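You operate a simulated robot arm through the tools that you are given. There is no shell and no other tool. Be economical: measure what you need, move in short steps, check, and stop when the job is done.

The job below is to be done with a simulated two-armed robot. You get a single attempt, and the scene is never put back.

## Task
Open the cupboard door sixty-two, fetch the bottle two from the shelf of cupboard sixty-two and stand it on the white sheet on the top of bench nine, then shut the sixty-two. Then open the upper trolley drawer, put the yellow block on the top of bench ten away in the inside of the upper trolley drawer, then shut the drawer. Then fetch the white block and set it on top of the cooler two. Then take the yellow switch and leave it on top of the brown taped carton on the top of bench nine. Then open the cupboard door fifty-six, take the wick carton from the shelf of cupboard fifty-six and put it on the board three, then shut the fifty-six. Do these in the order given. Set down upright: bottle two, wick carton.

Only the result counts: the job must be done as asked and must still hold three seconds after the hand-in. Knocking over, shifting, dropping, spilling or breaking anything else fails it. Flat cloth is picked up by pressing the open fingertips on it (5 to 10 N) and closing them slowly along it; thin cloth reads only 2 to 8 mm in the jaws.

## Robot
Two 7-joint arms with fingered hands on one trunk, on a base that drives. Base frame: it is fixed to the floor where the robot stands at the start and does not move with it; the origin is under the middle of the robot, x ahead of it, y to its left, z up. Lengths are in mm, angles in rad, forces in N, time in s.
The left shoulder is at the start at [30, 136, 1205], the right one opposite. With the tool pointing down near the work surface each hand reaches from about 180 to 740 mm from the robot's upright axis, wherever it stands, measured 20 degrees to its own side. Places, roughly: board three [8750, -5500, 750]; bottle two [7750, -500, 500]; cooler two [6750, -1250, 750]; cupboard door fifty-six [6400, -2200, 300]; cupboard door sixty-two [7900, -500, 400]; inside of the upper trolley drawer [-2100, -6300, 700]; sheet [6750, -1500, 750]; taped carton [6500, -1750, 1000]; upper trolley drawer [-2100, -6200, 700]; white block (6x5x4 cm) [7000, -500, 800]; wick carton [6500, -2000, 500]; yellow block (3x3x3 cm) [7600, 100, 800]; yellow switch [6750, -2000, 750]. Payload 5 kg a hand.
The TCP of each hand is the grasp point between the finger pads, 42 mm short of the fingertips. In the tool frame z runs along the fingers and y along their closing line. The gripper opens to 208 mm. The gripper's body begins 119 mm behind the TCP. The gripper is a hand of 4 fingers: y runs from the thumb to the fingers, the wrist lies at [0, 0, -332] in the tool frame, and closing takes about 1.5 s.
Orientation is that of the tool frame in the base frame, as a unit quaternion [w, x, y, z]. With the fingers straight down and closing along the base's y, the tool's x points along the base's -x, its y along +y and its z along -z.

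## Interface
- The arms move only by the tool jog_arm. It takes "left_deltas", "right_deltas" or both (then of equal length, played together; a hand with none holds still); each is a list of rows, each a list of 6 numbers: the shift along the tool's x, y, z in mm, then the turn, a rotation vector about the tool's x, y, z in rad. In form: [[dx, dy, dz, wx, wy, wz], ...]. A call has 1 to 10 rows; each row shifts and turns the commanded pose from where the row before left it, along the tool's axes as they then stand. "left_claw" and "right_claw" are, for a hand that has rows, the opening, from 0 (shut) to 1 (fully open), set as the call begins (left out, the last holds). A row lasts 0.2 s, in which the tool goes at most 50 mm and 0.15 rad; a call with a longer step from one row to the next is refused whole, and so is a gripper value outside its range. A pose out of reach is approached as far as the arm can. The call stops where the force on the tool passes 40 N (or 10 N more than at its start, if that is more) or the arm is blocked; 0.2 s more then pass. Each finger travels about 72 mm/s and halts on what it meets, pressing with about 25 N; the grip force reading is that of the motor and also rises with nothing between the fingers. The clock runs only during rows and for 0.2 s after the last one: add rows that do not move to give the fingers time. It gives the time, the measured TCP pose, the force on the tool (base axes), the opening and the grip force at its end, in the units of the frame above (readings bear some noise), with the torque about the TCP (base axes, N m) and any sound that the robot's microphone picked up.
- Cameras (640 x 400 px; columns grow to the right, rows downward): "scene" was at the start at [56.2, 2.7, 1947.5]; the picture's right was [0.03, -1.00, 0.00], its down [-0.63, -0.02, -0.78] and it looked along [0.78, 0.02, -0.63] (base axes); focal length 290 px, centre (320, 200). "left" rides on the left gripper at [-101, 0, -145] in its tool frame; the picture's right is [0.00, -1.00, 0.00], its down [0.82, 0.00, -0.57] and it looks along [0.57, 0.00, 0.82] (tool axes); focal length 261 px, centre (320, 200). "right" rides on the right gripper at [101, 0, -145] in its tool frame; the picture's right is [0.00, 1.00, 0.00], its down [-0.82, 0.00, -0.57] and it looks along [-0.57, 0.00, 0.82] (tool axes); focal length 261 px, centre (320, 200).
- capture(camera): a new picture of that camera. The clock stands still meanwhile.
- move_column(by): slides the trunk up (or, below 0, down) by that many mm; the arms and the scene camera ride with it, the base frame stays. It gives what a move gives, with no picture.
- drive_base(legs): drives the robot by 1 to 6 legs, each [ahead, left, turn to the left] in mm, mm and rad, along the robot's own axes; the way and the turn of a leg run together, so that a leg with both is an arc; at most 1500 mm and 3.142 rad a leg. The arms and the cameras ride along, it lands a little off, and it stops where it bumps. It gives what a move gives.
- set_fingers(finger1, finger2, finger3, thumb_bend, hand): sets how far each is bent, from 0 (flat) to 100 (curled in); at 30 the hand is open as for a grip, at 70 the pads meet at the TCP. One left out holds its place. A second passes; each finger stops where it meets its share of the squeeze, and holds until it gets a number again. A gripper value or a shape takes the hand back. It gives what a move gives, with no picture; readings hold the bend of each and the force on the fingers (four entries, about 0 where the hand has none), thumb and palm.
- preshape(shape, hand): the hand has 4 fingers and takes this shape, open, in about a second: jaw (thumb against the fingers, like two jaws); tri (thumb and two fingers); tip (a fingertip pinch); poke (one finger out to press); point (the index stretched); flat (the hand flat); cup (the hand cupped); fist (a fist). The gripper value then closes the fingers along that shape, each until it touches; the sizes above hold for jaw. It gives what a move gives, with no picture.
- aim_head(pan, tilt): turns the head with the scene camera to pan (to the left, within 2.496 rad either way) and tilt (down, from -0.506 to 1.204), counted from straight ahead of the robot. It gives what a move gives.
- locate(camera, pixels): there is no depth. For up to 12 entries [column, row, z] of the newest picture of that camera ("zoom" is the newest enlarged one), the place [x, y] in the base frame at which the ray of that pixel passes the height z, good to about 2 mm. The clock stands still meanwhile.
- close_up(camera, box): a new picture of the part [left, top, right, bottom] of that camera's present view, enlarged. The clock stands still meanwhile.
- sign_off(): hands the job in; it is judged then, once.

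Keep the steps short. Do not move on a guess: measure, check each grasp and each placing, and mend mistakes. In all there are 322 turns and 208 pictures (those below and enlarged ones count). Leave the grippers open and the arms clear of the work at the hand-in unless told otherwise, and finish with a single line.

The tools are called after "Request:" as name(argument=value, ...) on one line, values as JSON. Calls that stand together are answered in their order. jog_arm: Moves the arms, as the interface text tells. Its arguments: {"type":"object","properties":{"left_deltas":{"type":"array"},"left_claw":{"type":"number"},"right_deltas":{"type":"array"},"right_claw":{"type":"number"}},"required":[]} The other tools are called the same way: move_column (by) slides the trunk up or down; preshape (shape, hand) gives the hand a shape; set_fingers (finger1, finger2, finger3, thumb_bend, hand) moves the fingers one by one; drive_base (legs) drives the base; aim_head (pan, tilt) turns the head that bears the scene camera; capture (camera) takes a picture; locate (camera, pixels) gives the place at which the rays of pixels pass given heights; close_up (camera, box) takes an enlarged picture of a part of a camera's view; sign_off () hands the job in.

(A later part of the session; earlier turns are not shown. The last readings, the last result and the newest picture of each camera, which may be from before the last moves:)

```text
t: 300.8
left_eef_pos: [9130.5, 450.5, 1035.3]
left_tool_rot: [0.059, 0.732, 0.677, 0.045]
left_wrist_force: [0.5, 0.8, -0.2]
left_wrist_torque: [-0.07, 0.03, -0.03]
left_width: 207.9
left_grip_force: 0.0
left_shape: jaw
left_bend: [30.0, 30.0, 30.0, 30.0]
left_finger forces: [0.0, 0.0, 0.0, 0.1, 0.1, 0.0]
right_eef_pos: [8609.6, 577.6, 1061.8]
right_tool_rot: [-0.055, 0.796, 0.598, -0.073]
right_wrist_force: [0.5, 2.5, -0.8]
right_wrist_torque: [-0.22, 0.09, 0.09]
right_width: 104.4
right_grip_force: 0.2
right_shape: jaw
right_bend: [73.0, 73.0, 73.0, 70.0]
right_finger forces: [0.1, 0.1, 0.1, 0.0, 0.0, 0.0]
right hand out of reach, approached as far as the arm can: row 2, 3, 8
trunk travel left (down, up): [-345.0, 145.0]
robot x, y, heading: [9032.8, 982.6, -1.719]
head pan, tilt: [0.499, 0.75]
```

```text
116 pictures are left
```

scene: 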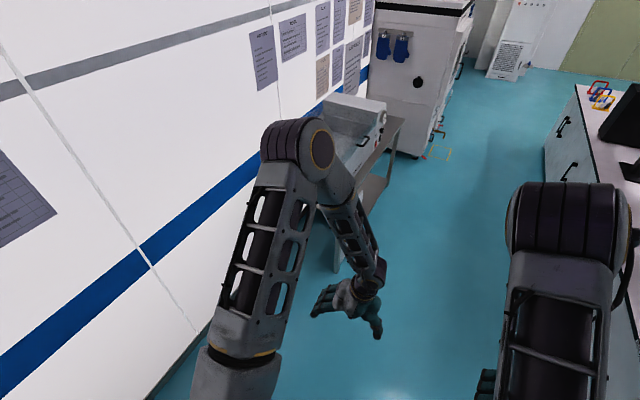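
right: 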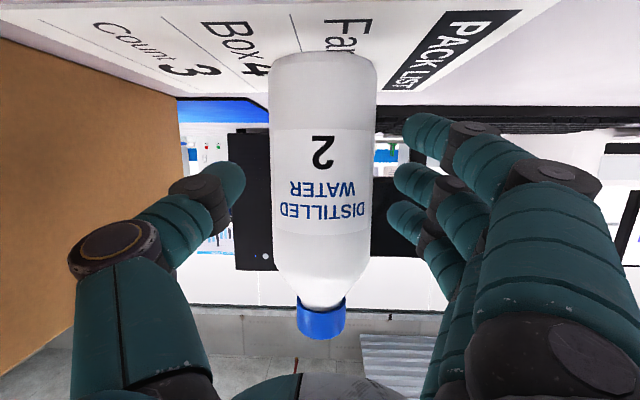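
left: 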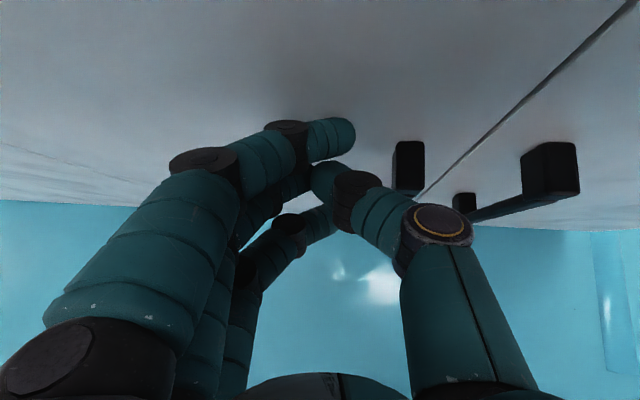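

Request:
drive_base(legs=[[150, -1150, 0]])

Request:
aim_head(pan=-0.15, tilt=0.8)

Request:
capture(camera="scene")

Request:
capture(camera="right")

```text
t: 306.8
left_eef_pos: [7949.9, 489.0, 1035.4]
left_tool_rot: [0.06, 0.738, 0.67, 0.045]
left_wrist_force: [-1.1, -0.5, 0.2]
left_wrist_torque: [0.02, -0.02, 0.02]
left_width: 207.9
left_grip_force: 0.1
left_shape: jaw
left_bend: [30.0, 30.0, 30.0, 30.0]
left_finger forces: [0.0, 0.1, 0.0, 0.0, 0.0, 0.0]
right_eef_pos: [7432.5, 623.7, 1061.8]
right_tool_rot: [-0.056, 0.801, 0.592, -0.073]
right_wrist_force: [0.1, 0.7, -0.1]
right_wrist_torque: [0.01, -0.01, -0.01]
right_width: 104.4
right_grip_force: 0.0
right_shape: jaw
right_bend: [73.0, 73.0, 73.0, 70.0]
right_finger forces: [0.0, 0.0, 0.1, 0.0, 0.0, 0.1]
trunk travel left (down, up): [-345.0, 145.0]
robot x, y, heading: [7858.8, 1020.6, -1.742]
head pan, tilt: [0.499, 0.75]
```

```text
t: 307.8
left_eef_pos: [7950.3, 489.2, 1035.5]
left_tool_rot: [0.059, 0.738, 0.671, 0.046]
left_wrist_force: [0.3, -0.6, 0.6]
left_wrist_torque: [-0.06, 0.0, -0.03]
left_width: 208.0
left_grip_force: 0.0
left_shape: jaw
left_bend: [30.0, 30.0, 30.0, 30.0]
left_finger forces: [0.0, 0.1, 0.0, 0.1, 0.0, 0.0]
right_eef_pos: [7431.5, 624.0, 1061.6]
right_tool_rot: [-0.056, 0.801, 0.592, -0.072]
right_wrist_force: [-0.4, -0.1, 0.4]
right_wrist_torque: [0.0, -0.01, -0.02]
right_width: 104.8
right_grip_force: 0.2
right_shape: jaw
right_bend: [73.0, 73.0, 73.0, 70.0]
right_finger forces: [0.0, 0.0, 0.0, 0.0, 0.0, 0.1]
trunk travel left (down, up): [-345.0, 145.0]
robot x, y, heading: [7859.9, 1022.3, -1.742]
head pan, tilt: [-0.15, 0.799]
```

```text
115 pictures are left
```

scene: 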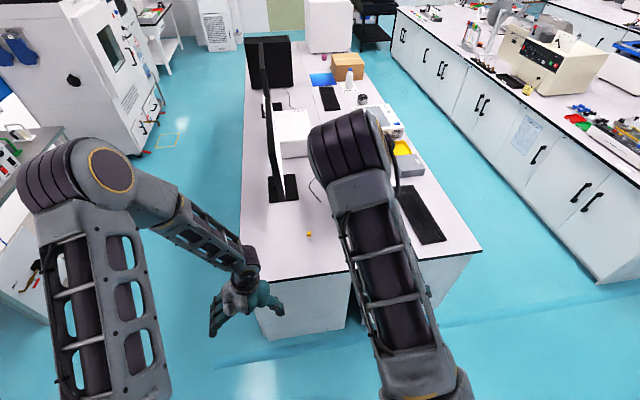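

```text
114 pictures are left
```

right: 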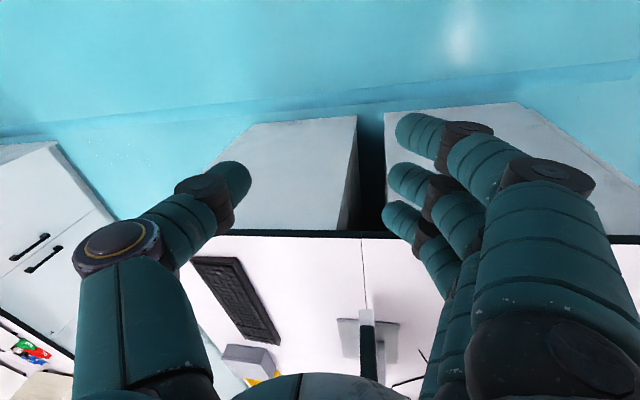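

Request:
locate(camera="scene", pixels=[[310, 231, 830], [310, 236, 800], [296, 199, 800], [260, 282, 800]])

Request:
jog_arm(right_deltas=[[0, 0, 0, -0.09, 0.02, -0.063], [0, 0, 0, -0.09, 0.02, -0.063], [0, 30, 0, 0, 0, 0], [0, 30, 0, 0, 0, 0], [0, 30, 0, 0, 0, 0]])

```text
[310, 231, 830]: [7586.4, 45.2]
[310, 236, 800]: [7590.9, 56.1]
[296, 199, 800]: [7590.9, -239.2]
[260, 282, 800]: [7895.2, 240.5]
```

```text
t: 309.0
left_eef_pos: [7951.2, 489.7, 1035.1]
left_tool_rot: [0.059, 0.738, 0.671, 0.045]
left_wrist_force: [1.5, 0.1, 0.2]
left_wrist_torque: [0.01, 0.14, -0.02]
left_width: 208.0
left_grip_force: 0.1
left_shape: jaw
left_bend: [30.0, 30.0, 30.0, 30.0]
left_finger forces: [0.0, 0.1, 0.1, 0.0, 0.0, 0.0]
right_eef_pos: [7522.7, 607.2, 1063.4]
right_tool_rot: [-0.001, 0.765, 0.644, 0.001]
right_wrist_force: [1.5, 0.6, 0.7]
right_wrist_torque: [-0.03, 0.11, 0.02]
right_width: 104.3
right_grip_force: 0.0
right_shape: jaw
right_bend: [73.0, 73.0, 73.0, 70.0]
right_finger forces: [0.0, 0.1, 0.1, 0.1, 0.0, 0.1]
trunk travel left (down, up): [-345.0, 145.0]
robot x, y, heading: [7854.6, 1026.7, -1.745]
head pan, tilt: [-0.15, 0.799]
```

Request:
drive_base(legs=[[370, 60, 0]])

Request:
jog_arm(right_deltas=[[-33, 20, 0, 0, 0, 0], [-33, 20, 0, 0, 0, 0], [-33, 20, 0, 0, 0, 0], [-33, 20, 20, 0, 0, 0], [-20, 20, 30, 0, 0, 0]])

Request:
capture(camera="right")

Request:
capture(camera="scene")

```text
t: 311.4
left_eef_pos: [7944.0, 114.9, 1033.9]
left_tool_rot: [0.059, 0.739, 0.669, 0.046]
left_wrist_force: [0.1, -0.5, -0.1]
left_wrist_torque: [0.02, 0.0, -0.01]
left_width: 207.8
left_grip_force: 0.0
left_shape: jaw
left_bend: [30.0, 30.0, 30.0, 30.0]
left_finger forces: [0.0, 0.0, 0.0, 0.0, 0.1, 0.1]
right_eef_pos: [7514.7, 233.7, 1063.2]
right_tool_rot: [-0.001, 0.766, 0.643, 0.002]
right_wrist_force: [0.5, -0.4, 0.5]
right_wrist_torque: [0.08, -0.03, -0.01]
right_width: 104.3
right_grip_force: 0.1
right_shape: jaw
right_bend: [73.0, 73.0, 73.0, 70.0]
right_finger forces: [0.1, 0.0, 0.0, 0.0, 0.1, 0.0]
trunk travel left (down, up): [-345.0, 145.0]
robot x, y, heading: [7854.8, 650.4, -1.746]
head pan, tilt: [-0.15, 0.799]
```

```text
t: 312.6
left_eef_pos: [7944.4, 114.2, 1034.0]
left_tool_rot: [0.059, 0.739, 0.67, 0.046]
left_wrist_force: [-0.3, 0.0, 0.3]
left_wrist_torque: [0.05, 0.0, 0.0]
left_width: 207.9
left_grip_force: 0.1
left_shape: jaw
left_bend: [30.0, 30.0, 30.0, 30.0]
left_finger forces: [0.0, 0.0, 0.1, 0.0, 0.0, 0.0]
right_eef_pos: [7587.3, 64.3, 1012.1]
right_tool_rot: [-0.001, 0.766, 0.642, 0.001]
right_wrist_force: [0.5, 0.1, 0.4]
right_wrist_torque: [0.06, -0.01, 0.01]
right_width: 104.5
right_grip_force: 0.0
right_shape: jaw
right_bend: [73.0, 73.0, 73.0, 70.0]
right_finger forces: [0.1, 0.1, 0.0, 0.0, 0.1, 0.1]
trunk travel left (down, up): [-345.0, 145.0]
robot x, y, heading: [7854.9, 647.4, -1.745]
head pan, tilt: [-0.15, 0.799]
```

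```text
113 pictures are left
```

right: 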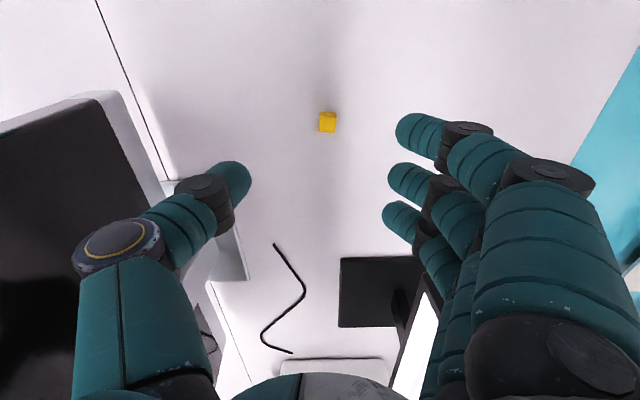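

```text
112 pictures are left
```

scene: 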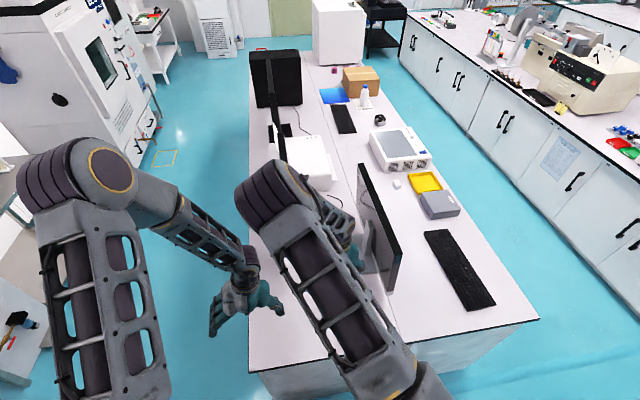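

Request:
locate(camera="right", pixels=[[327, 124, 830], [327, 118, 815], [327, 122, 800], [120, 95, 900], [120, 95, 1000]])

```text
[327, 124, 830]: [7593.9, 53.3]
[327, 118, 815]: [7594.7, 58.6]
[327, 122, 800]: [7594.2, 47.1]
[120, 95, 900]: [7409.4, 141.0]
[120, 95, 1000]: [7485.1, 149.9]
```

Centre over the block (7594,52) and descend to check.

Request:
jog_arm(right_deltas=[[-10.6, 9, 30, 0, 0, 0], [0, 0, 35, 0, 0, 0], [0, 0, 35, 0, 0, 0], [0, 0, 25, 0, 0, 0], [0, 0, 0, 0, 0, 0]], right_claw=0.35)

Request:
capture(camera="right")

```text
t: 313.8
left_eef_pos: [7944.3, 116.1, 1033.7]
left_tool_rot: [0.06, 0.739, 0.669, 0.046]
left_wrist_force: [0.7, 0.2, 0.7]
left_wrist_torque: [-0.08, 0.02, 0.01]
left_width: 207.8
left_grip_force: 0.0
left_shape: jaw
left_bend: [30.0, 30.0, 30.0, 30.0]
left_finger forces: [0.1, 0.0, 0.0, 0.0, 0.1, 0.0]
right_eef_pos: [7595.6, 53.9, 887.8]
right_tool_rot: [-0.001, 0.766, 0.643, 0.001]
right_wrist_force: [0.5, 1.1, 0.3]
right_wrist_torque: [-0.04, -0.01, 0.02]
right_width: 73.3
right_grip_force: 0.0
right_shape: jaw
right_bend: [73.0, 73.0, 73.0, 70.0]
right_finger forces: [0.1, 0.0, 0.0, 0.1, 0.0, 0.0]
trunk travel left (down, up): [-345.0, 145.0]
robot x, y, heading: [7854.4, 649.2, -1.746]
head pan, tilt: [-0.15, 0.799]
```

```text
111 pictures are left
```

right: 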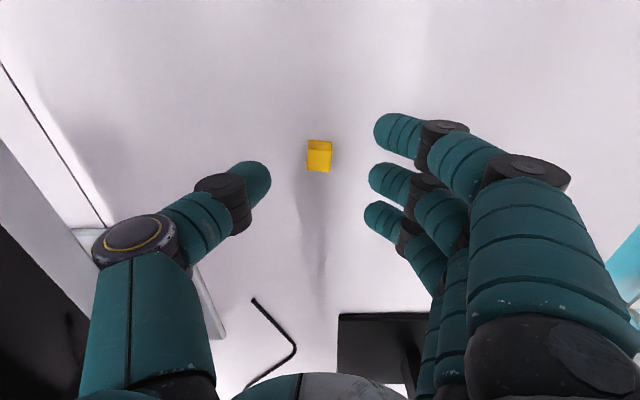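

Request:
jog_arm(right_deltas=[[0, 0, 20, 0, 0, 0], [0, 0, 16, 0, 0, 0], [0, 0, 5, 0, 0, 0], [0, 0, 0, 0, 0, 0]])

Request:
jog_arm(right_deltas=[[0, 0, 0, 0, 0, 0], [0, 0, 0, 0, 0, 0], [0, 0, 0, 0, 0, 0], [0, 0, 0, 0, 0, 0], [0, 0, 0, 0, 0, 0], [0, 0, 0, 0, 0, 0]], right_claw=0)

Request:
capture(camera="right")

```text
t: 314.8
left_eef_pos: [7944.1, 114.1, 1035.6]
left_tool_rot: [0.06, 0.739, 0.67, 0.046]
left_wrist_force: [0.2, 0.6, 0.0]
left_wrist_torque: [0.0, -0.01, -0.01]
left_width: 207.6
left_grip_force: 0.1
left_shape: jaw
left_bend: [30.0, 30.0, 30.0, 30.0]
left_finger forces: [0.0, 0.0, 0.1, 0.1, 0.1, 0.0]
right_eef_pos: [7592.7, 54.4, 846.8]
right_tool_rot: [-0.001, 0.766, 0.643, 0.001]
right_wrist_force: [-0.2, -0.4, 0.8]
right_wrist_torque: [-0.02, 0.01, 0.0]
right_width: 73.5
right_grip_force: 0.1
right_shape: jaw
right_bend: [73.0, 73.0, 73.0, 70.0]
right_finger forces: [0.0, 0.0, 0.0, 0.0, 0.1, 0.0]
trunk travel left (down, up): [-345.0, 145.0]
robot x, y, heading: [7855.5, 645.5, -1.746]
head pan, tilt: [-0.15, 0.799]
```

```text
t: 316.2
left_eef_pos: [7944.2, 115.5, 1035.9]
left_tool_rot: [0.06, 0.739, 0.67, 0.046]
left_wrist_force: [0.2, -0.9, -0.2]
left_wrist_torque: [-0.03, -0.02, 0.02]
left_width: 207.7
left_grip_force: 0.0
left_shape: jaw
left_bend: [30.0, 30.0, 30.0, 30.0]
left_finger forces: [0.0, 0.0, 0.0, 0.0, 0.0, 0.1]
right_eef_pos: [7593.6, 54.8, 847.8]
right_tool_rot: [0.0, 0.766, 0.643, 0.001]
right_wrist_force: [-3.7, 0.0, 6.7]
right_wrist_torque: [-0.03, 0.1, 0.02]
right_width: 4.4
right_grip_force: 25.0
right_shape: jaw
right_bend: [70.0, 71.0, 70.0, 71.0]
right_finger forces: [0.0, 14.0, 0.0, 0.0, 19.1, 0.0]
trunk travel left (down, up): [-345.0, 145.0]
robot x, y, heading: [7856.7, 647.9, -1.749]
head pan, tilt: [-0.15, 0.799]
```

```text
110 pictures are left
```

right: 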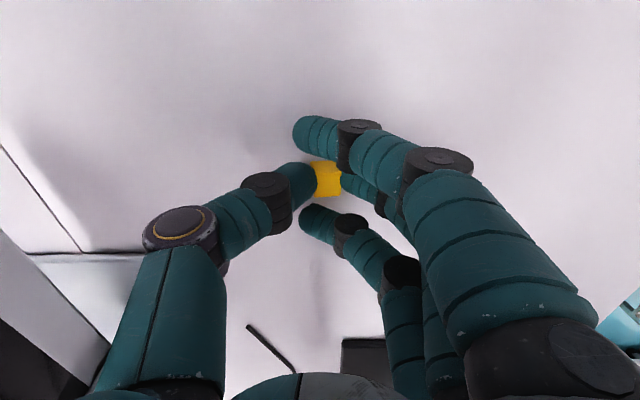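

Gripped between thumb and middle finger. Lift.

Request:
jog_arm(right_deltas=[[0, 0, -15, 0, 0, 0], [0, 0, -30, 0, 0, 0], [0, 0, -40, 0, 0, 0], [0, 0, -40, 0, 0, 0], [0, 0, -40, 0, 0, 0], [0, 0, -40, 0, 0, 0]])

Request:
capture(camera="right")

```text
t: 317.6
left_eef_pos: [7944.0, 116.5, 1034.3]
left_tool_rot: [0.06, 0.739, 0.669, 0.045]
left_wrist_force: [-0.1, 1.4, 0.1]
left_wrist_torque: [-0.09, 0.01, -0.02]
left_width: 207.9
left_grip_force: 0.0
left_shape: jaw
left_bend: [30.0, 30.0, 30.0, 30.0]
left_finger forces: [0.1, 0.0, 0.0, 0.1, 0.0, 0.0]
right_eef_pos: [7592.4, 55.4, 1055.2]
right_tool_rot: [-0.001, 0.766, 0.643, 0.001]
right_wrist_force: [1.2, 1.0, 0.8]
right_wrist_torque: [-0.12, 0.01, -0.02]
right_width: 3.9
right_grip_force: 25.0
right_shape: jaw
right_bend: [70.0, 61.0, 70.0, 71.0]
right_finger forces: [0.1, 14.6, 0.1, 0.0, 14.5, 0.0]
trunk travel left (down, up): [-345.0, 145.0]
robot x, y, heading: [7860.3, 648.1, -1.745]
head pan, tilt: [-0.15, 0.799]
```

```text
109 pictures are left
```

right: 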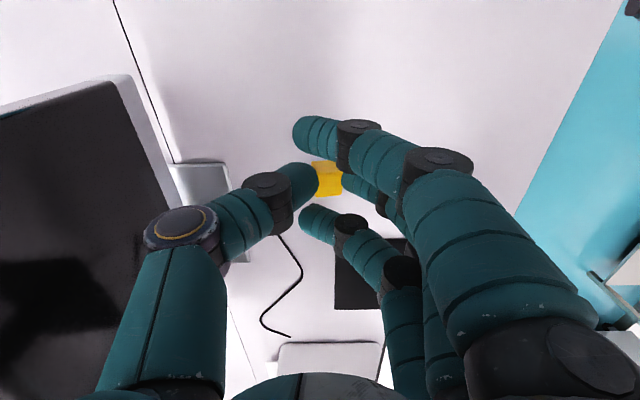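

Held. Quick look at the white block and bench nine from here for later.

Request:
close_up(camera="scene", box=[320, 60, 500, 220])

Request:
locate(camera="zoom", pixels=[[273, 308, 830], [273, 320, 800]])

```text
2.50 times, centred on (410, 140) of scene
```

zoom: 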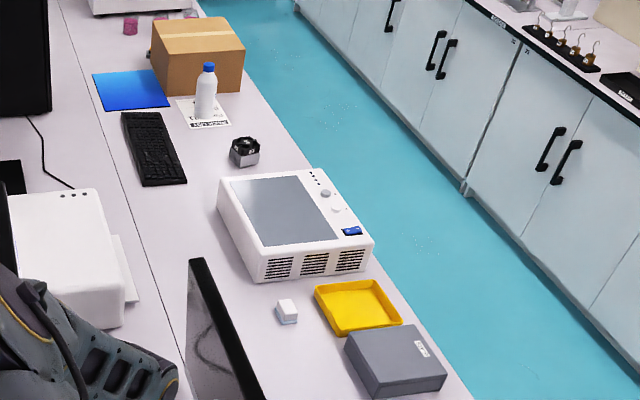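

```text
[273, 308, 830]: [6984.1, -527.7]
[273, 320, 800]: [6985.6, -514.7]
```

White block ≈(6980,-515). Now the long way to the trolley: back out, turn to −x, drive along the corridor.

Request:
drive_base(legs=[[-1400, 0, 0], [0, 0, -1.4], [1500, 0, 0], [1500, 0, 0], [1500, 0, 0], [1500, 0, 0]])

Request:
aim_head(pan=0.3, tilt=0.4)

Request:
capture(camera="scene")

```text
t: 356.1
left_eef_pos: [1597.3, 1946.3, 1034.1]
left_tool_rot: [0.075, 0.997, 0.034, -0.004]
left_wrist_force: [0.1, 0.5, -0.8]
left_wrist_torque: [0.02, -0.02, -0.03]
left_width: 207.8
left_grip_force: 0.0
left_shape: jaw
left_bend: [30.0, 30.0, 30.0, 30.0]
left_finger forces: [0.0, 0.1, 0.0, 0.0, 0.0, 0.0]
right_eef_pos: [1478.5, 2281.9, 1053.4]
right_tool_rot: [0.0, 1.0, -0.004, 0.001]
right_wrist_force: [-0.8, 0.0, 0.6]
right_wrist_torque: [-0.01, -0.05, 0.02]
right_width: 3.9
right_grip_force: 25.0
right_shape: jaw
right_bend: [70.0, 61.0, 70.0, 71.0]
right_finger forces: [0.0, 14.5, 0.1, 0.0, 14.4, 0.0]
trunk travel left (down, up): [-345.0, 145.0]
robot x, y, heading: [2109.2, 2122.3, 3.127]
head pan, tilt: [-0.15, 0.799]
```

```text
t: 357.0
left_eef_pos: [1595.4, 1947.0, 1035.0]
left_tool_rot: [0.075, 0.997, 0.033, -0.002]
left_wrist_force: [-0.4, -0.3, 0.7]
left_wrist_torque: [0.0, -0.03, 0.01]
left_width: 207.9
left_grip_force: 0.0
left_shape: jaw
left_bend: [30.0, 30.0, 30.0, 30.0]
left_finger forces: [0.0, 0.1, 0.0, 0.0, 0.0, 0.0]
right_eef_pos: [1478.6, 2282.8, 1054.2]
right_tool_rot: [0.0, 1.0, -0.005, 0.001]
right_wrist_force: [0.7, -0.4, -0.6]
right_wrist_torque: [-0.02, 0.0, 0.02]
right_width: 3.8
right_grip_force: 24.9
right_shape: jaw
right_bend: [70.0, 61.0, 70.0, 71.0]
right_finger forces: [0.0, 14.6, 0.0, 0.0, 14.4, 0.0]
trunk travel left (down, up): [-345.0, 145.0]
robot x, y, heading: [2111.3, 2121.8, 3.132]
head pan, tilt: [0.3, 0.4]
```

```text
107 pictures are left
```

scene: 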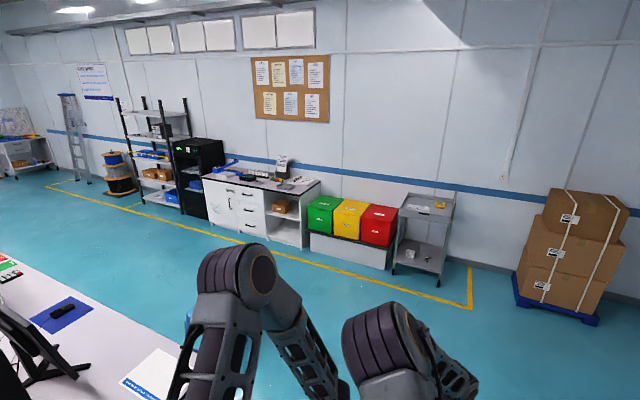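

Request:
locate(camera="scene", pixels=[[470, 307, 0], [250, 245, 0], [110, 206, 0], [50, 186, 0], [25, 178, 0], [20, 140, 750], [100, 375, 800], [20, 262, 800], [190, 325, 450]])

Request:
close_up(camera="scene", box=[0, 80, 160, 230])

```text
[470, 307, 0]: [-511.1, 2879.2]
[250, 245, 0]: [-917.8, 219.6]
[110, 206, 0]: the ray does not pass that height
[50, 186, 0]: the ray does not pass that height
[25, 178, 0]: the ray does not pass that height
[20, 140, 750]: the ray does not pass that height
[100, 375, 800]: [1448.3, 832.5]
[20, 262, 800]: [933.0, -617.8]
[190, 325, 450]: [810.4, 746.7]
```

```text
2.67 times, centred on (80, 155) of scene
```

zoom: 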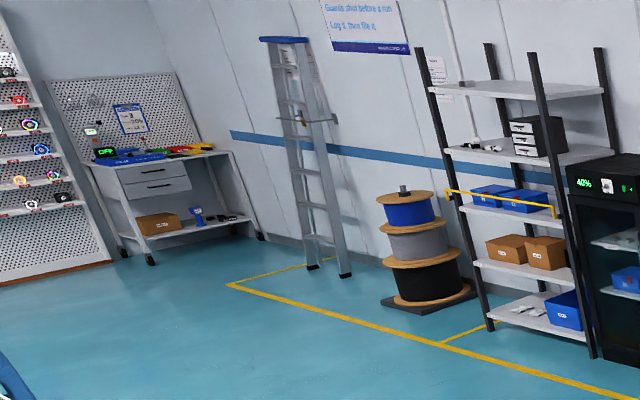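

Drive on to x≈100, turn left down the front aisle, and go on toward the trolley corner.

Request:
drive_base(legs=[[1000, 0, 0], [1000, 0, 0], [0, 0, 1.416], [1500, 0, 0], [1500, 0, 0], [1500, 0, 0]])

Request:
aim_head(pan=-0.2, tilt=0.5)

Request:
capture(camera="scene")

```text
t: 391.3
left_eef_pos: [-553.8, -2811.8, 1035.0]
left_tool_rot: [0.058, 0.738, 0.671, 0.046]
left_wrist_force: [-0.3, -0.2, -0.5]
left_wrist_torque: [0.02, -0.01, 0.0]
left_width: 207.6
left_grip_force: 0.0
left_shape: jaw
left_bend: [30.0, 30.0, 30.0, 30.0]
left_finger forces: [0.0, 0.1, 0.0, 0.0, 0.1, 0.0]
right_eef_pos: [-904.8, -2873.5, 1053.1]
right_tool_rot: [-0.002, 0.765, 0.644, 0.002]
right_wrist_force: [0.2, -0.2, -1.0]
right_wrist_torque: [0.03, -0.04, -0.01]
right_width: 3.8
right_grip_force: 24.4
right_shape: jaw
right_bend: [70.0, 61.0, 70.0, 71.0]
right_finger forces: [0.1, 14.4, 0.0, 0.0, 14.5, 0.0]
trunk travel left (down, up): [-345.0, 145.0]
robot x, y, heading: [-645.8, -2280.4, -1.74]
head pan, tilt: [0.3, 0.4]
```

```text
t: 392.2
left_eef_pos: [-554.1, -2810.4, 1035.1]
left_tool_rot: [0.059, 0.738, 0.67, 0.045]
left_wrist_force: [-0.5, 0.3, -0.9]
left_wrist_torque: [0.02, 0.02, 0.01]
left_width: 208.0
left_grip_force: 0.1
left_shape: jaw
left_bend: [30.0, 30.0, 30.0, 30.0]
left_finger forces: [0.0, 0.0, 0.0, 0.0, 0.0, 0.0]
right_eef_pos: [-905.8, -2874.7, 1053.2]
right_tool_rot: [-0.001, 0.765, 0.644, 0.001]
right_wrist_force: [-0.3, 0.4, 0.4]
right_wrist_torque: [0.0, 0.03, 0.03]
right_width: 3.6
right_grip_force: 24.7
right_shape: jaw
right_bend: [70.0, 61.0, 70.0, 71.0]
right_finger forces: [0.1, 14.3, 0.0, 0.0, 14.4, 0.0]
trunk travel left (down, up): [-345.0, 145.0]
robot x, y, heading: [-643.3, -2277.4, -1.738]
head pan, tilt: [-0.201, 0.499]
```

```text
105 pictures are left
```

scene: 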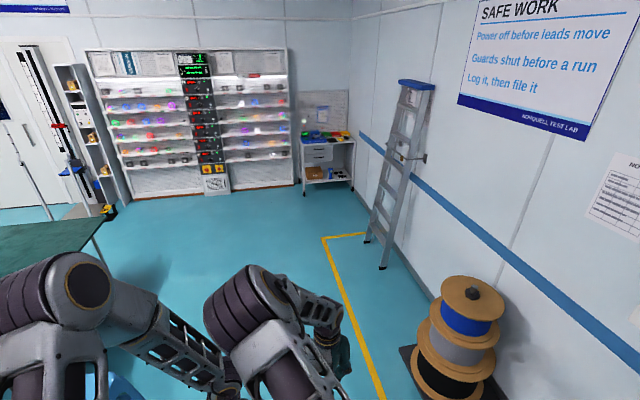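

Request:
locate(camera="scene", pixels=[[304, 182, 100], [350, 182, 100], [302, 143, 830], [353, 142, 830], [323, 237, 0], [385, 268, 0], [368, 242, 0], [405, 345, 0], [120, 372, 450], [95, 240, 850]])

Request:
close_up(camera="scene", box=[280, 90, 380, 200])

```text
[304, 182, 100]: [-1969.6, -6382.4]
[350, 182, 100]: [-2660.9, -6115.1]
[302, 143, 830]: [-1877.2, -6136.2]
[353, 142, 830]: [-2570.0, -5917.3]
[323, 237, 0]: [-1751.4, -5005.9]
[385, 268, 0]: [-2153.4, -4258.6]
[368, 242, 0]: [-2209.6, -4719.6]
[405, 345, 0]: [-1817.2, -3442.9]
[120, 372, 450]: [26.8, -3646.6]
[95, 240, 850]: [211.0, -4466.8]
```

```text
3.64 times, centred on (330, 145) of scene
```

zoom: 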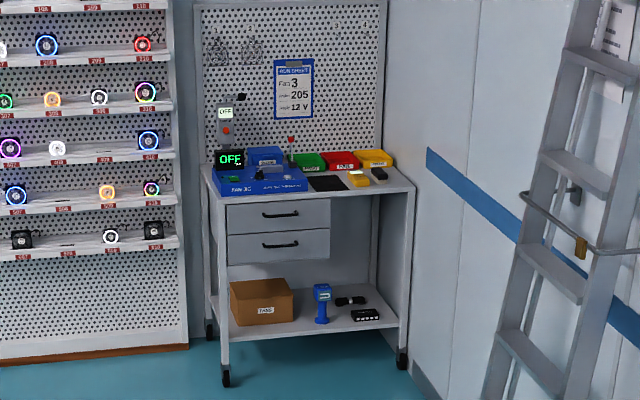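

Request:
drive_base(legs=[[1380, -250, 0], [1300, -250, 0]])

Request:
aim_head(pan=-0.2, tilt=0.7)

Request:
capture(camera="scene")

```text
t: 405.4
left_eef_pos: [-1460.7, -5357.3, 1033.7]
left_tool_rot: [0.058, 0.73, 0.68, 0.046]
left_wrist_force: [0.3, -0.8, -0.3]
left_wrist_torque: [0.04, -0.01, 0.02]
left_width: 207.9
left_grip_force: 0.0
left_shape: jaw
left_bend: [30.0, 30.0, 30.0, 30.0]
left_finger forces: [0.0, 0.1, 0.1, 0.0, 0.0, 0.0]
right_eef_pos: [-1810.4, -5428.6, 1052.7]
right_tool_rot: [-0.001, 0.757, 0.654, 0.001]
right_wrist_force: [0.1, -0.4, 0.6]
right_wrist_torque: [0.04, 0.0, -0.04]
right_width: 3.9
right_grip_force: 24.6
right_shape: jaw
right_bend: [70.0, 61.0, 70.0, 71.0]
right_finger forces: [0.0, 14.4, 0.0, 0.0, 14.4, 0.1]
trunk travel left (down, up): [-345.0, 145.0]
robot x, y, heading: [-1565.1, -4828.9, -1.715]
head pan, tilt: [-0.201, 0.499]
```

```text
t: 406.1
left_eef_pos: [-1461.7, -5357.6, 1034.2]
left_tool_rot: [0.059, 0.73, 0.68, 0.046]
left_wrist_force: [0.1, -0.4, -0.2]
left_wrist_torque: [-0.04, 0.01, 0.0]
left_width: 207.9
left_grip_force: 0.1
left_shape: jaw
left_bend: [30.0, 30.0, 30.0, 30.0]
left_finger forces: [0.1, 0.0, 0.0, 0.0, 0.0, 0.1]
right_eef_pos: [-1811.2, -5428.3, 1053.0]
right_tool_rot: [0.0, 0.757, 0.653, 0.001]
right_wrist_force: [0.3, 0.1, 0.7]
right_wrist_torque: [-0.02, -0.02, 0.04]
right_width: 4.0
right_grip_force: 24.9
right_shape: jaw
right_bend: [70.0, 61.0, 70.0, 71.0]
right_finger forces: [0.1, 14.4, 0.0, 0.0, 14.3, 0.0]
trunk travel left (down, up): [-345.0, 145.0]
robot x, y, heading: [-1560.7, -4828.4, -1.72]
head pan, tilt: [-0.201, 0.7]
```

```text
103 pictures are left
```

scene: 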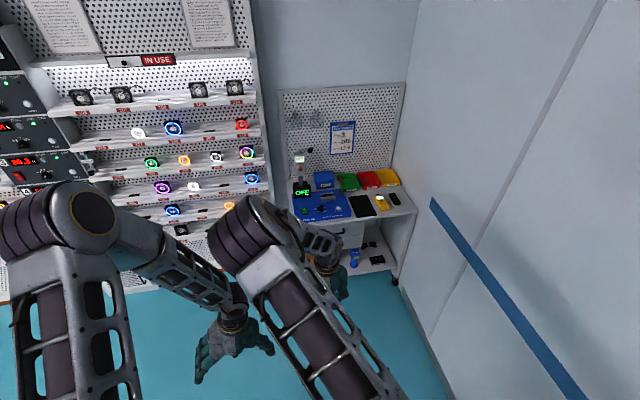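

Request:
drive_base(legs=[[350, -60, 0]])

Request:
aim_head(pan=-0.45, tilt=0.8)

Request:
capture(camera="scene")

Request:
capture(camera="right")

```text
t: 408.4
left_eef_pos: [-1570.3, -5696.3, 1034.5]
left_tool_rot: [0.06, 0.728, 0.681, 0.047]
left_wrist_force: [-0.5, -0.7, -0.5]
left_wrist_torque: [0.03, -0.03, 0.05]
left_width: 207.8
left_grip_force: 0.1
left_shape: jaw
left_bend: [30.0, 30.0, 30.0, 30.0]
left_finger forces: [0.0, 0.1, 0.0, 0.0, 0.0, 0.0]
right_eef_pos: [-1920.2, -5769.9, 1055.0]
right_tool_rot: [0.0, 0.756, 0.655, 0.002]
right_wrist_force: [-0.1, 0.1, -1.5]
right_wrist_torque: [0.04, 0.01, -0.05]
right_width: 3.9
right_grip_force: 24.7
right_shape: jaw
right_bend: [70.0, 61.0, 70.0, 71.0]
right_finger forces: [0.0, 14.5, 0.0, 0.1, 14.3, 0.0]
trunk travel left (down, up): [-345.0, 145.0]
robot x, y, heading: [-1670.3, -5165.5, -1.718]
head pan, tilt: [-0.201, 0.7]
```

```text
t: 409.2
left_eef_pos: [-1569.8, -5696.0, 1035.1]
left_tool_rot: [0.059, 0.729, 0.681, 0.046]
left_wrist_force: [0.0, 0.2, 0.3]
left_wrist_torque: [-0.05, 0.03, 0.01]
left_width: 207.7
left_grip_force: 0.1
left_shape: jaw
left_bend: [30.0, 30.0, 30.0, 30.0]
left_finger forces: [0.1, 0.0, 0.1, 0.0, 0.0, 0.0]
right_eef_pos: [-1920.2, -5768.4, 1052.8]
right_tool_rot: [-0.001, 0.756, 0.655, 0.0]
right_wrist_force: [-0.2, 0.2, 0.7]
right_wrist_torque: [-0.03, 0.01, 0.01]
right_width: 3.9
right_grip_force: 24.9
right_shape: jaw
right_bend: [70.0, 61.0, 70.0, 71.0]
right_finger forces: [0.0, 14.5, 0.1, 0.1, 14.3, 0.0]
trunk travel left (down, up): [-345.0, 145.0]
robot x, y, heading: [-1674.7, -5165.2, -1.716]
head pan, tilt: [-0.45, 0.799]
```

```text
102 pictures are left
```

scene: 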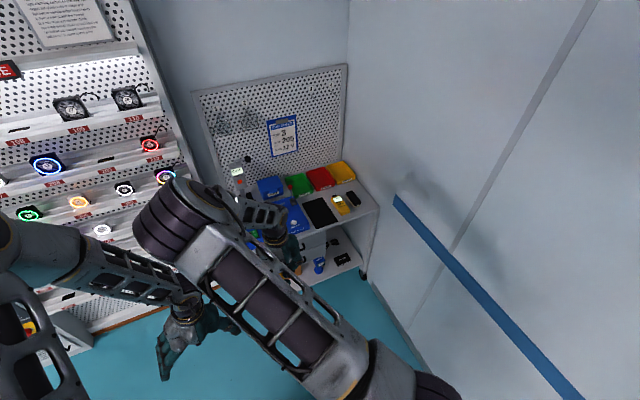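

```text
101 pictures are left
```

right: 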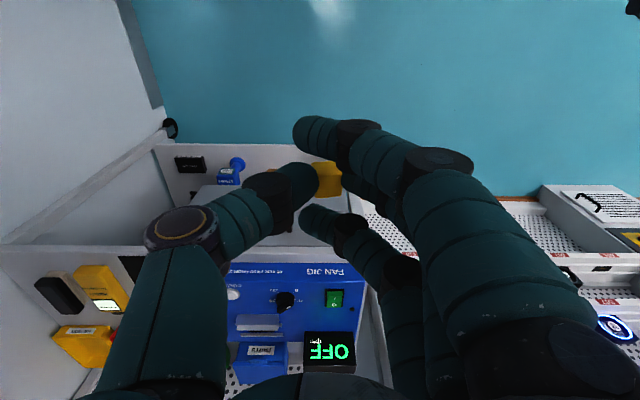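

Pull the right hand back and up, and the left hand too, before closing in.

Request:
jog_arm(right_deltas=[[40, -10, -25, 0, 0, 0], [40, -10, -25, 0, 0, 0], [40, -10, -25, 0, 0, 0], [40, -10, -25, 0, 0, 0]], left_deltas=[[40, 0, -15, 0, 0, 0], [40, 0, -15, 0, 0, 0], [40, 0, -15, 0, 0, 0], [20, 0, -15, 0, 0, 0]])

Request:
drive_base(legs=[[200, 0, 0], [0, -300, 0]])

Request:
aim_head(pan=0.0, tilt=0.8)

Request:
capture(camera="scene")

Request:
capture(camera="right")

```text
t: 410.2
left_eef_pos: [-1568.8, -5548.9, 1094.0]
left_tool_rot: [0.06, 0.728, 0.681, 0.046]
left_wrist_force: [0.6, 1.8, 0.6]
left_wrist_torque: [-0.2, 0.04, -0.01]
left_width: 207.8
left_grip_force: 0.0
left_shape: jaw
left_bend: [30.0, 30.0, 30.0, 30.0]
left_finger forces: [0.0, 0.0, 0.0, 0.0, 0.1, 0.0]
right_eef_pos: [-1936.1, -5602.5, 1152.7]
right_tool_rot: [0.0, 0.755, 0.656, 0.001]
right_wrist_force: [0.1, 1.7, 0.6]
right_wrist_torque: [-0.25, 0.0, -0.01]
right_width: 4.0
right_grip_force: 25.0
right_shape: jaw
right_bend: [70.0, 61.0, 70.0, 71.0]
right_finger forces: [0.0, 14.3, 0.0, 0.1, 14.3, 0.0]
trunk travel left (down, up): [-345.0, 145.0]
robot x, y, heading: [-1672.9, -5163.1, -1.719]
head pan, tilt: [-0.45, 0.799]
```

```text
t: 413.4
left_eef_pos: [-1894.3, -5707.2, 1093.2]
left_tool_rot: [0.06, 0.728, 0.681, 0.047]
left_wrist_force: [-0.1, 0.4, 0.2]
left_wrist_torque: [-0.03, -0.07, 0.01]
left_width: 207.8
left_grip_force: 0.0
left_shape: jaw
left_bend: [30.0, 30.0, 30.0, 30.0]
left_finger forces: [0.1, 0.0, 0.0, 0.0, 0.1, 0.0]
right_eef_pos: [-2262.8, -5759.2, 1151.2]
right_tool_rot: [0.0, 0.756, 0.654, 0.002]
right_wrist_force: [-0.6, -0.1, 0.0]
right_wrist_torque: [0.01, -0.07, 0.02]
right_width: 4.0
right_grip_force: 25.1
right_shape: jaw
right_bend: [70.0, 61.0, 70.0, 71.0]
right_finger forces: [0.0, 14.5, 0.0, 0.1, 14.4, 0.1]
trunk travel left (down, up): [-345.0, 145.0]
robot x, y, heading: [-1999.3, -5319.6, -1.713]
head pan, tilt: [-0.45, 0.799]
```

```text
t: 414.3
left_eef_pos: [-1894.2, -5707.7, 1093.9]
left_tool_rot: [0.059, 0.728, 0.681, 0.047]
left_wrist_force: [0.4, -0.5, 0.4]
left_wrist_torque: [0.03, 0.03, 0.0]
left_width: 208.0
left_grip_force: 0.2
left_shape: jaw
left_bend: [30.0, 30.0, 30.0, 30.0]
left_finger forces: [0.1, 0.0, 0.0, 0.0, 0.0, 0.0]
right_eef_pos: [-2259.9, -5758.6, 1151.8]
right_tool_rot: [0.0, 0.756, 0.655, 0.001]
right_wrist_force: [0.7, 0.7, -0.2]
right_wrist_torque: [0.01, 0.01, 0.0]
right_width: 3.6
right_grip_force: 25.1
right_shape: jaw
right_bend: [70.0, 61.0, 70.0, 71.0]
right_finger forces: [0.0, 14.4, 0.1, 0.1, 14.2, 0.0]
trunk travel left (down, up): [-345.0, 145.0]
robot x, y, heading: [-2000.7, -5321.7, -1.718]
head pan, tilt: [0.0, 0.799]
```

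```text
100 pictures are left
```

scene: 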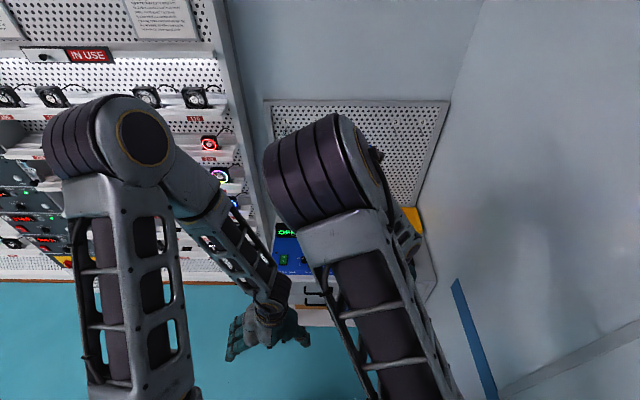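

```text
99 pictures are left
```

right: 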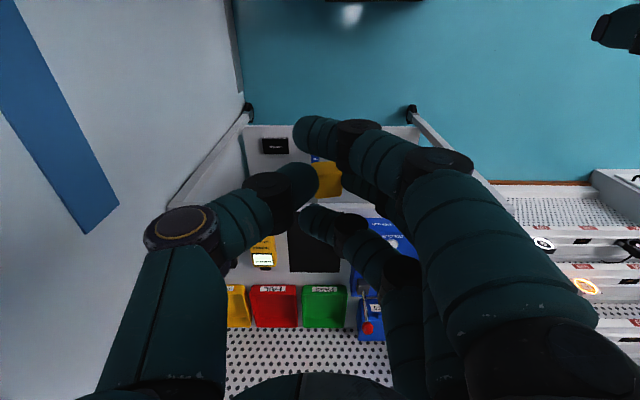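

Request:
close_up(camera="scene", box=[260, 210, 340, 340])

Request:
locate(camera="right", pixels=[[293, 208, 800], [293, 208, 850], [245, 128, 800], [240, 270, 800]])

```text
3.08 times, centred on (300, 275) of scene
```

zoom: 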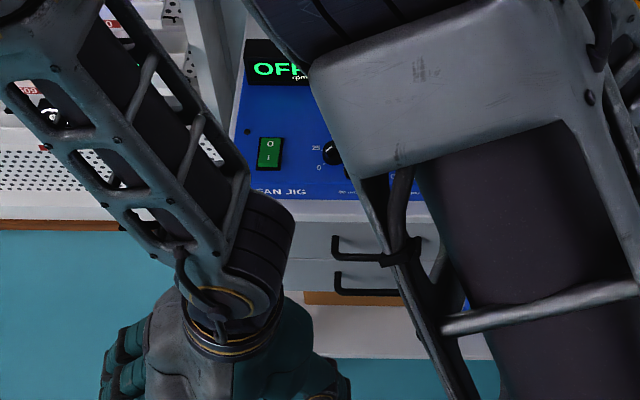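

```text
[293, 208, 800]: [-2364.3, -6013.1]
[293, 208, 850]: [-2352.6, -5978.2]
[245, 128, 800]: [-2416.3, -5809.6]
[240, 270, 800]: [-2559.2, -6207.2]
```

Request:
locate(camera="zoom", pixels=[[337, 257, 700], [337, 257, 740], [337, 257, 780], [337, 291, 640], [337, 291, 700], [330, 222, 850], [330, 222, 800], [310, 360, 0]])

Request:
capture(camera="left")

```text
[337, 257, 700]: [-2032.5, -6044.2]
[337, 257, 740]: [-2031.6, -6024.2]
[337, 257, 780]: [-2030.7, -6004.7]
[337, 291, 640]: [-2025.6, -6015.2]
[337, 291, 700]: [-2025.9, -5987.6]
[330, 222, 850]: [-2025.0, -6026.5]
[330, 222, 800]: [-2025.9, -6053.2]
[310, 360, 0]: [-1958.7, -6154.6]
```

```text
97 pictures are left
```

left: 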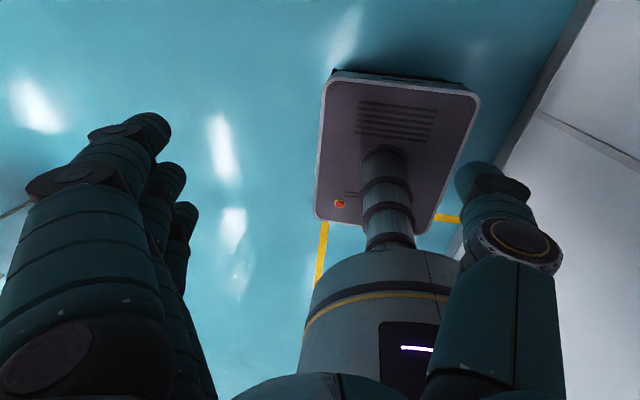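

Upper handle ≈ (-2080,-6010), z≈740. Back off a bit (clear of the ladder) for arm room, lower the column, then point the left hand forward.

Request:
drive_base(legs=[[-130, 113, 0], [-130, 0, -0.134]])

Request:
move_column(by=-250)

Request:
jog_arm(left_deltas=[[0, 0, 0, 0.075, 0, 0.04], [0, 0, 0, 0.075, 0, 0.04], [-24, 0, 9, 0, -0.13, 0], [-22, 0, 12, 0, -0.13, 0], [-20, 0, 15, 0, -0.13, 0], [-18, 0, 18, 0, -0.13, 0], [-15, 0, 20, 0, -0.13, 0], [-12, 0, 22, 0, -0.13, 0], [-9, 0, 24, 0, -0.13, 0], [-6, 0, 25, 0, -0.13, 0]])

Request:
jog_arm(left_deltas=[[-2, 0, 25, 0, -0.13, 0], [0, 0, 25, 0, -0.13, 0], [0, 0, 0, 0, 0, 0]])

Request:
capture(camera="left")

```text
t: 416.7
left_eef_pos: [-1792.9, -5479.5, 1093.2]
left_tool_rot: [0.062, 0.774, 0.628, 0.043]
left_wrist_force: [0.3, -0.1, -0.9]
left_wrist_torque: [0.0, -0.03, 0.01]
left_width: 207.8
left_grip_force: 0.0
left_shape: jaw
left_bend: [30.0, 30.0, 30.0, 30.0]
left_finger forces: [0.0, 0.0, 0.0, 0.0, 0.0, 0.0]
right_eef_pos: [-2163.4, -5479.8, 1151.2]
right_tool_rot: [0.0, 0.8, 0.6, 0.002]
right_wrist_force: [0.2, -0.1, -0.3]
right_wrist_torque: [-0.02, -0.04, 0.02]
right_width: 3.8
right_grip_force: 25.5
right_shape: jaw
right_bend: [70.0, 61.0, 70.0, 71.0]
right_finger forces: [0.0, 14.5, 0.0, 0.0, 14.3, 0.0]
trunk travel left (down, up): [-345.0, 145.0]
robot x, y, heading: [-1845.0, -5081.2, -1.857]
head pan, tilt: [0.0, 0.799]
```

```text
t: 419.2
left_eef_pos: [-1792.7, -5479.8, 842.1]
left_tool_rot: [0.062, 0.774, 0.628, 0.043]
left_wrist_force: [1.0, -0.2, 0.3]
left_wrist_torque: [-0.01, 0.02, 0.01]
left_width: 207.8
left_grip_force: 0.0
left_shape: jaw
left_bend: [30.0, 30.0, 30.0, 30.0]
left_finger forces: [0.0, 0.0, 0.1, 0.0, 0.1, 0.0]
right_eef_pos: [-2163.3, -5478.9, 901.6]
right_tool_rot: [-0.001, 0.8, 0.6, 0.001]
right_wrist_force: [-0.4, -0.5, 0.2]
right_wrist_torque: [0.0, -0.01, 0.03]
right_width: 3.9
right_grip_force: 24.5
right_shape: jaw
right_bend: [70.0, 61.0, 70.0, 71.0]
right_finger forces: [0.1, 14.4, 0.1, 0.1, 14.3, 0.1]
trunk travel left (down, up): [-95.0, 395.0]
robot x, y, heading: [-1843.4, -5081.4, -1.856]
head pan, tilt: [0.0, 0.799]
```

```text
t: 421.4
left_eef_pos: [-1858.8, -5695.1, 754.7]
left_tool_rot: [0.3, 0.693, 0.518, -0.401]
left_wrist_force: [-0.5, -0.4, 0.6]
left_wrist_torque: [0.0, 0.02, -0.04]
left_width: 207.7
left_grip_force: 0.0
left_shape: jaw
left_bend: [30.0, 30.0, 30.0, 30.0]
left_finger forces: [0.1, 0.0, 0.1, 0.1, 0.1, 0.0]
left hand out of reach, approached as far as the arm can: row 3, 4, 5
right_eef_pos: [-2163.7, -5480.8, 901.1]
right_tool_rot: [-0.001, 0.8, 0.6, 0.001]
right_wrist_force: [0.4, 0.7, 0.9]
right_wrist_torque: [0.03, 0.06, -0.01]
right_width: 3.8
right_grip_force: 24.5
right_shape: jaw
right_bend: [70.0, 61.0, 70.0, 71.0]
right_finger forces: [0.0, 14.4, 0.0, 0.0, 14.3, 0.0]
trunk travel left (down, up): [-95.0, 395.0]
robot x, y, heading: [-1843.7, -5079.8, -1.858]
head pan, tilt: [0.0, 0.799]
```

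```text
t: 422.2
left_eef_pos: [-1872.7, -5738.2, 731.2]
left_tool_rot: [0.364, 0.636, 0.475, -0.487]
left_wrist_force: [0.4, 0.2, 0.5]
left_wrist_torque: [-0.01, -0.05, 0.0]
left_width: 207.7
left_grip_force: 0.0
left_shape: jaw
left_bend: [30.0, 30.0, 30.0, 30.0]
left_finger forces: [0.0, 0.0, 0.1, 0.0, 0.0, 0.0]
right_eef_pos: [-2162.5, -5477.9, 901.6]
right_tool_rot: [-0.001, 0.8, 0.6, 0.001]
right_wrist_force: [0.3, 0.7, -0.3]
right_wrist_torque: [0.01, -0.03, 0.0]
right_width: 4.0
right_grip_force: 25.2
right_shape: jaw
right_bend: [70.0, 61.0, 70.0, 71.0]
right_finger forces: [0.0, 14.4, 0.1, 0.0, 14.3, 0.0]
trunk travel left (down, up): [-95.0, 395.0]
robot x, y, heading: [-1838.3, -5079.4, -1.856]
head pan, tilt: [0.0, 0.799]
```

```text
96 pictures are left
```

left: 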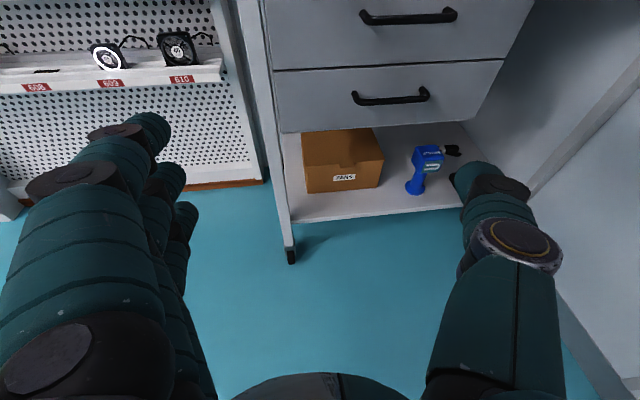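

Request:
locate(camera="left", pixels=[[362, 17, 700], [362, 17, 740], [362, 17, 780], [455, 15, 740], [455, 15, 700], [353, 98, 640], [428, 95, 640], [270, 70, 700], [502, 61, 700], [353, 98, 680]])

Request:
capture(camera="scene")

```text
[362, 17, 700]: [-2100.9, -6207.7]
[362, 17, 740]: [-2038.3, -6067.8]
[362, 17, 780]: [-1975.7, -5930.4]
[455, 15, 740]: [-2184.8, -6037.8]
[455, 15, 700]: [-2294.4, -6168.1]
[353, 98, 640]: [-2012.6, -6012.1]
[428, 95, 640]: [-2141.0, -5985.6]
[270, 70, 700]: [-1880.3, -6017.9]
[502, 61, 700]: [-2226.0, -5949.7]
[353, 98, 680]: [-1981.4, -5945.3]
```

```text
95 pictures are left
```

scene: 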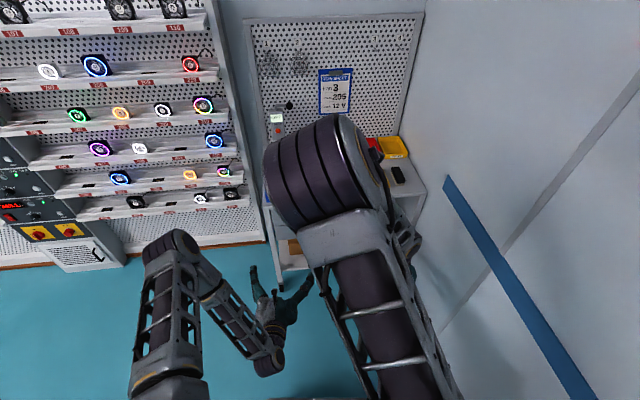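

Upper bar ≈ (-2015,-6017)…(-2144,-5989), z≈755; lower bar z≈637. Roll the left hand 90° (thumb up) for a vertical pinch.

Request:
jog_arm(left_deltas=[[0, 0, 0, 0, 0, -0.145], [0, 0, 0, 0, 0, -0.145], [0, 0, 0, 0, 0, -0.145], [0, 0, 0, 0, 0, -0.145], [0, 0, 0, 0, 0, -0.145], [0, 0, 0, 0, 0, -0.145], [0, 0, 0, 0, 0, -0.145], [0, 0, 0, 0, 0, -0.145], [0, 0, 0, 0, 0, -0.145], [0, 0, 0, 0, 0, -0.145]], left_claw=0.45)

Request:
capture(camera="left")

```text
t: 424.4
left_eef_pos: [-1871.7, -5738.8, 732.7]
left_tool_rot: [-0.052, 0.161, 0.777, -0.606]
left_wrist_force: [0.0, 0.5, 0.1]
left_wrist_torque: [0.01, -0.01, 0.06]
left_width: 94.5
left_grip_force: 0.0
left_shape: jaw
left_bend: [73.0, 73.0, 73.0, 70.0]
left_finger forces: [0.0, 0.0, 0.1, 0.1, 0.0, 0.0]
right_eef_pos: [-2162.8, -5479.5, 901.1]
right_tool_rot: [0.0, 0.801, 0.599, 0.0]
right_wrist_force: [-0.7, 0.1, -0.4]
right_wrist_torque: [-0.01, 0.03, 0.0]
right_width: 3.7
right_grip_force: 24.6
right_shape: jaw
right_bend: [70.0, 61.0, 70.0, 71.0]
right_finger forces: [0.0, 14.4, 0.0, 0.0, 14.3, 0.0]
trunk travel left (down, up): [-95.0, 395.0]
robot x, y, heading: [-1840.8, -5083.2, -1.856]
head pan, tilt: [0.0, 0.799]
```

```text
94 pictures are left
```

left: 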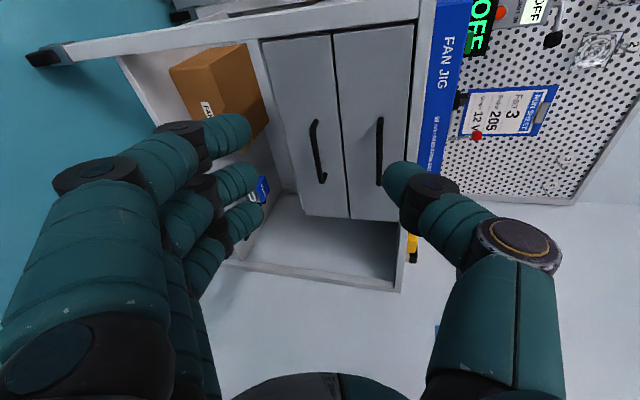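

Request:
jog_arm(left_deltas=[[18.5, -19.3, 32, 0, 0, 0], [18.5, -19.3, 32, 0, 0, 0], [18.5, -19.3, 32, 0, 0, 0], [18.5, -19.3, 32, 0, 0, 0], [18.5, -19.3, 30, 0, -0.05, 0], [18.5, -19.3, 25, 0, -0.05, 0], [0, 0, 0, 0, 0, 0]])

Request:
capture(camera="left")

```text
t: 426.1
left_eef_pos: [-2048.3, -5896.9, 782.9]
left_tool_rot: [-0.012, 0.131, 0.779, -0.614]
left_wrist_force: [-0.7, 0.3, -0.4]
left_wrist_torque: [0.02, 0.02, -0.02]
left_width: 93.8
left_grip_force: 0.0
left_shape: jaw
left_bend: [73.0, 73.0, 73.0, 70.0]
left_finger forces: [0.0, 0.0, 0.0, 0.1, 0.0, 0.0]
right_eef_pos: [-2161.5, -5478.9, 900.7]
right_tool_rot: [0.0, 0.801, 0.599, 0.001]
right_wrist_force: [-0.1, 0.2, 0.6]
right_wrist_torque: [-0.02, 0.03, 0.01]
right_width: 3.8
right_grip_force: 25.5
right_shape: jaw
right_bend: [70.0, 61.0, 70.0, 71.0]
right_finger forces: [0.1, 14.4, 0.1, 0.1, 14.3, 0.0]
trunk travel left (down, up): [-95.0, 395.0]
robot x, y, heading: [-1842.0, -5079.1, -1.855]
head pan, tilt: [0.0, 0.799]
```

```text
93 pictures are left
```

left: 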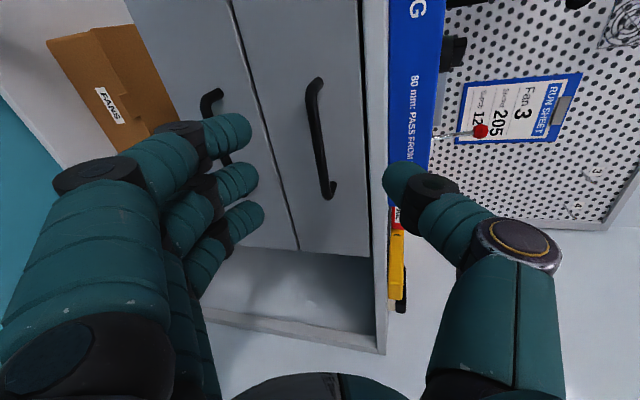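

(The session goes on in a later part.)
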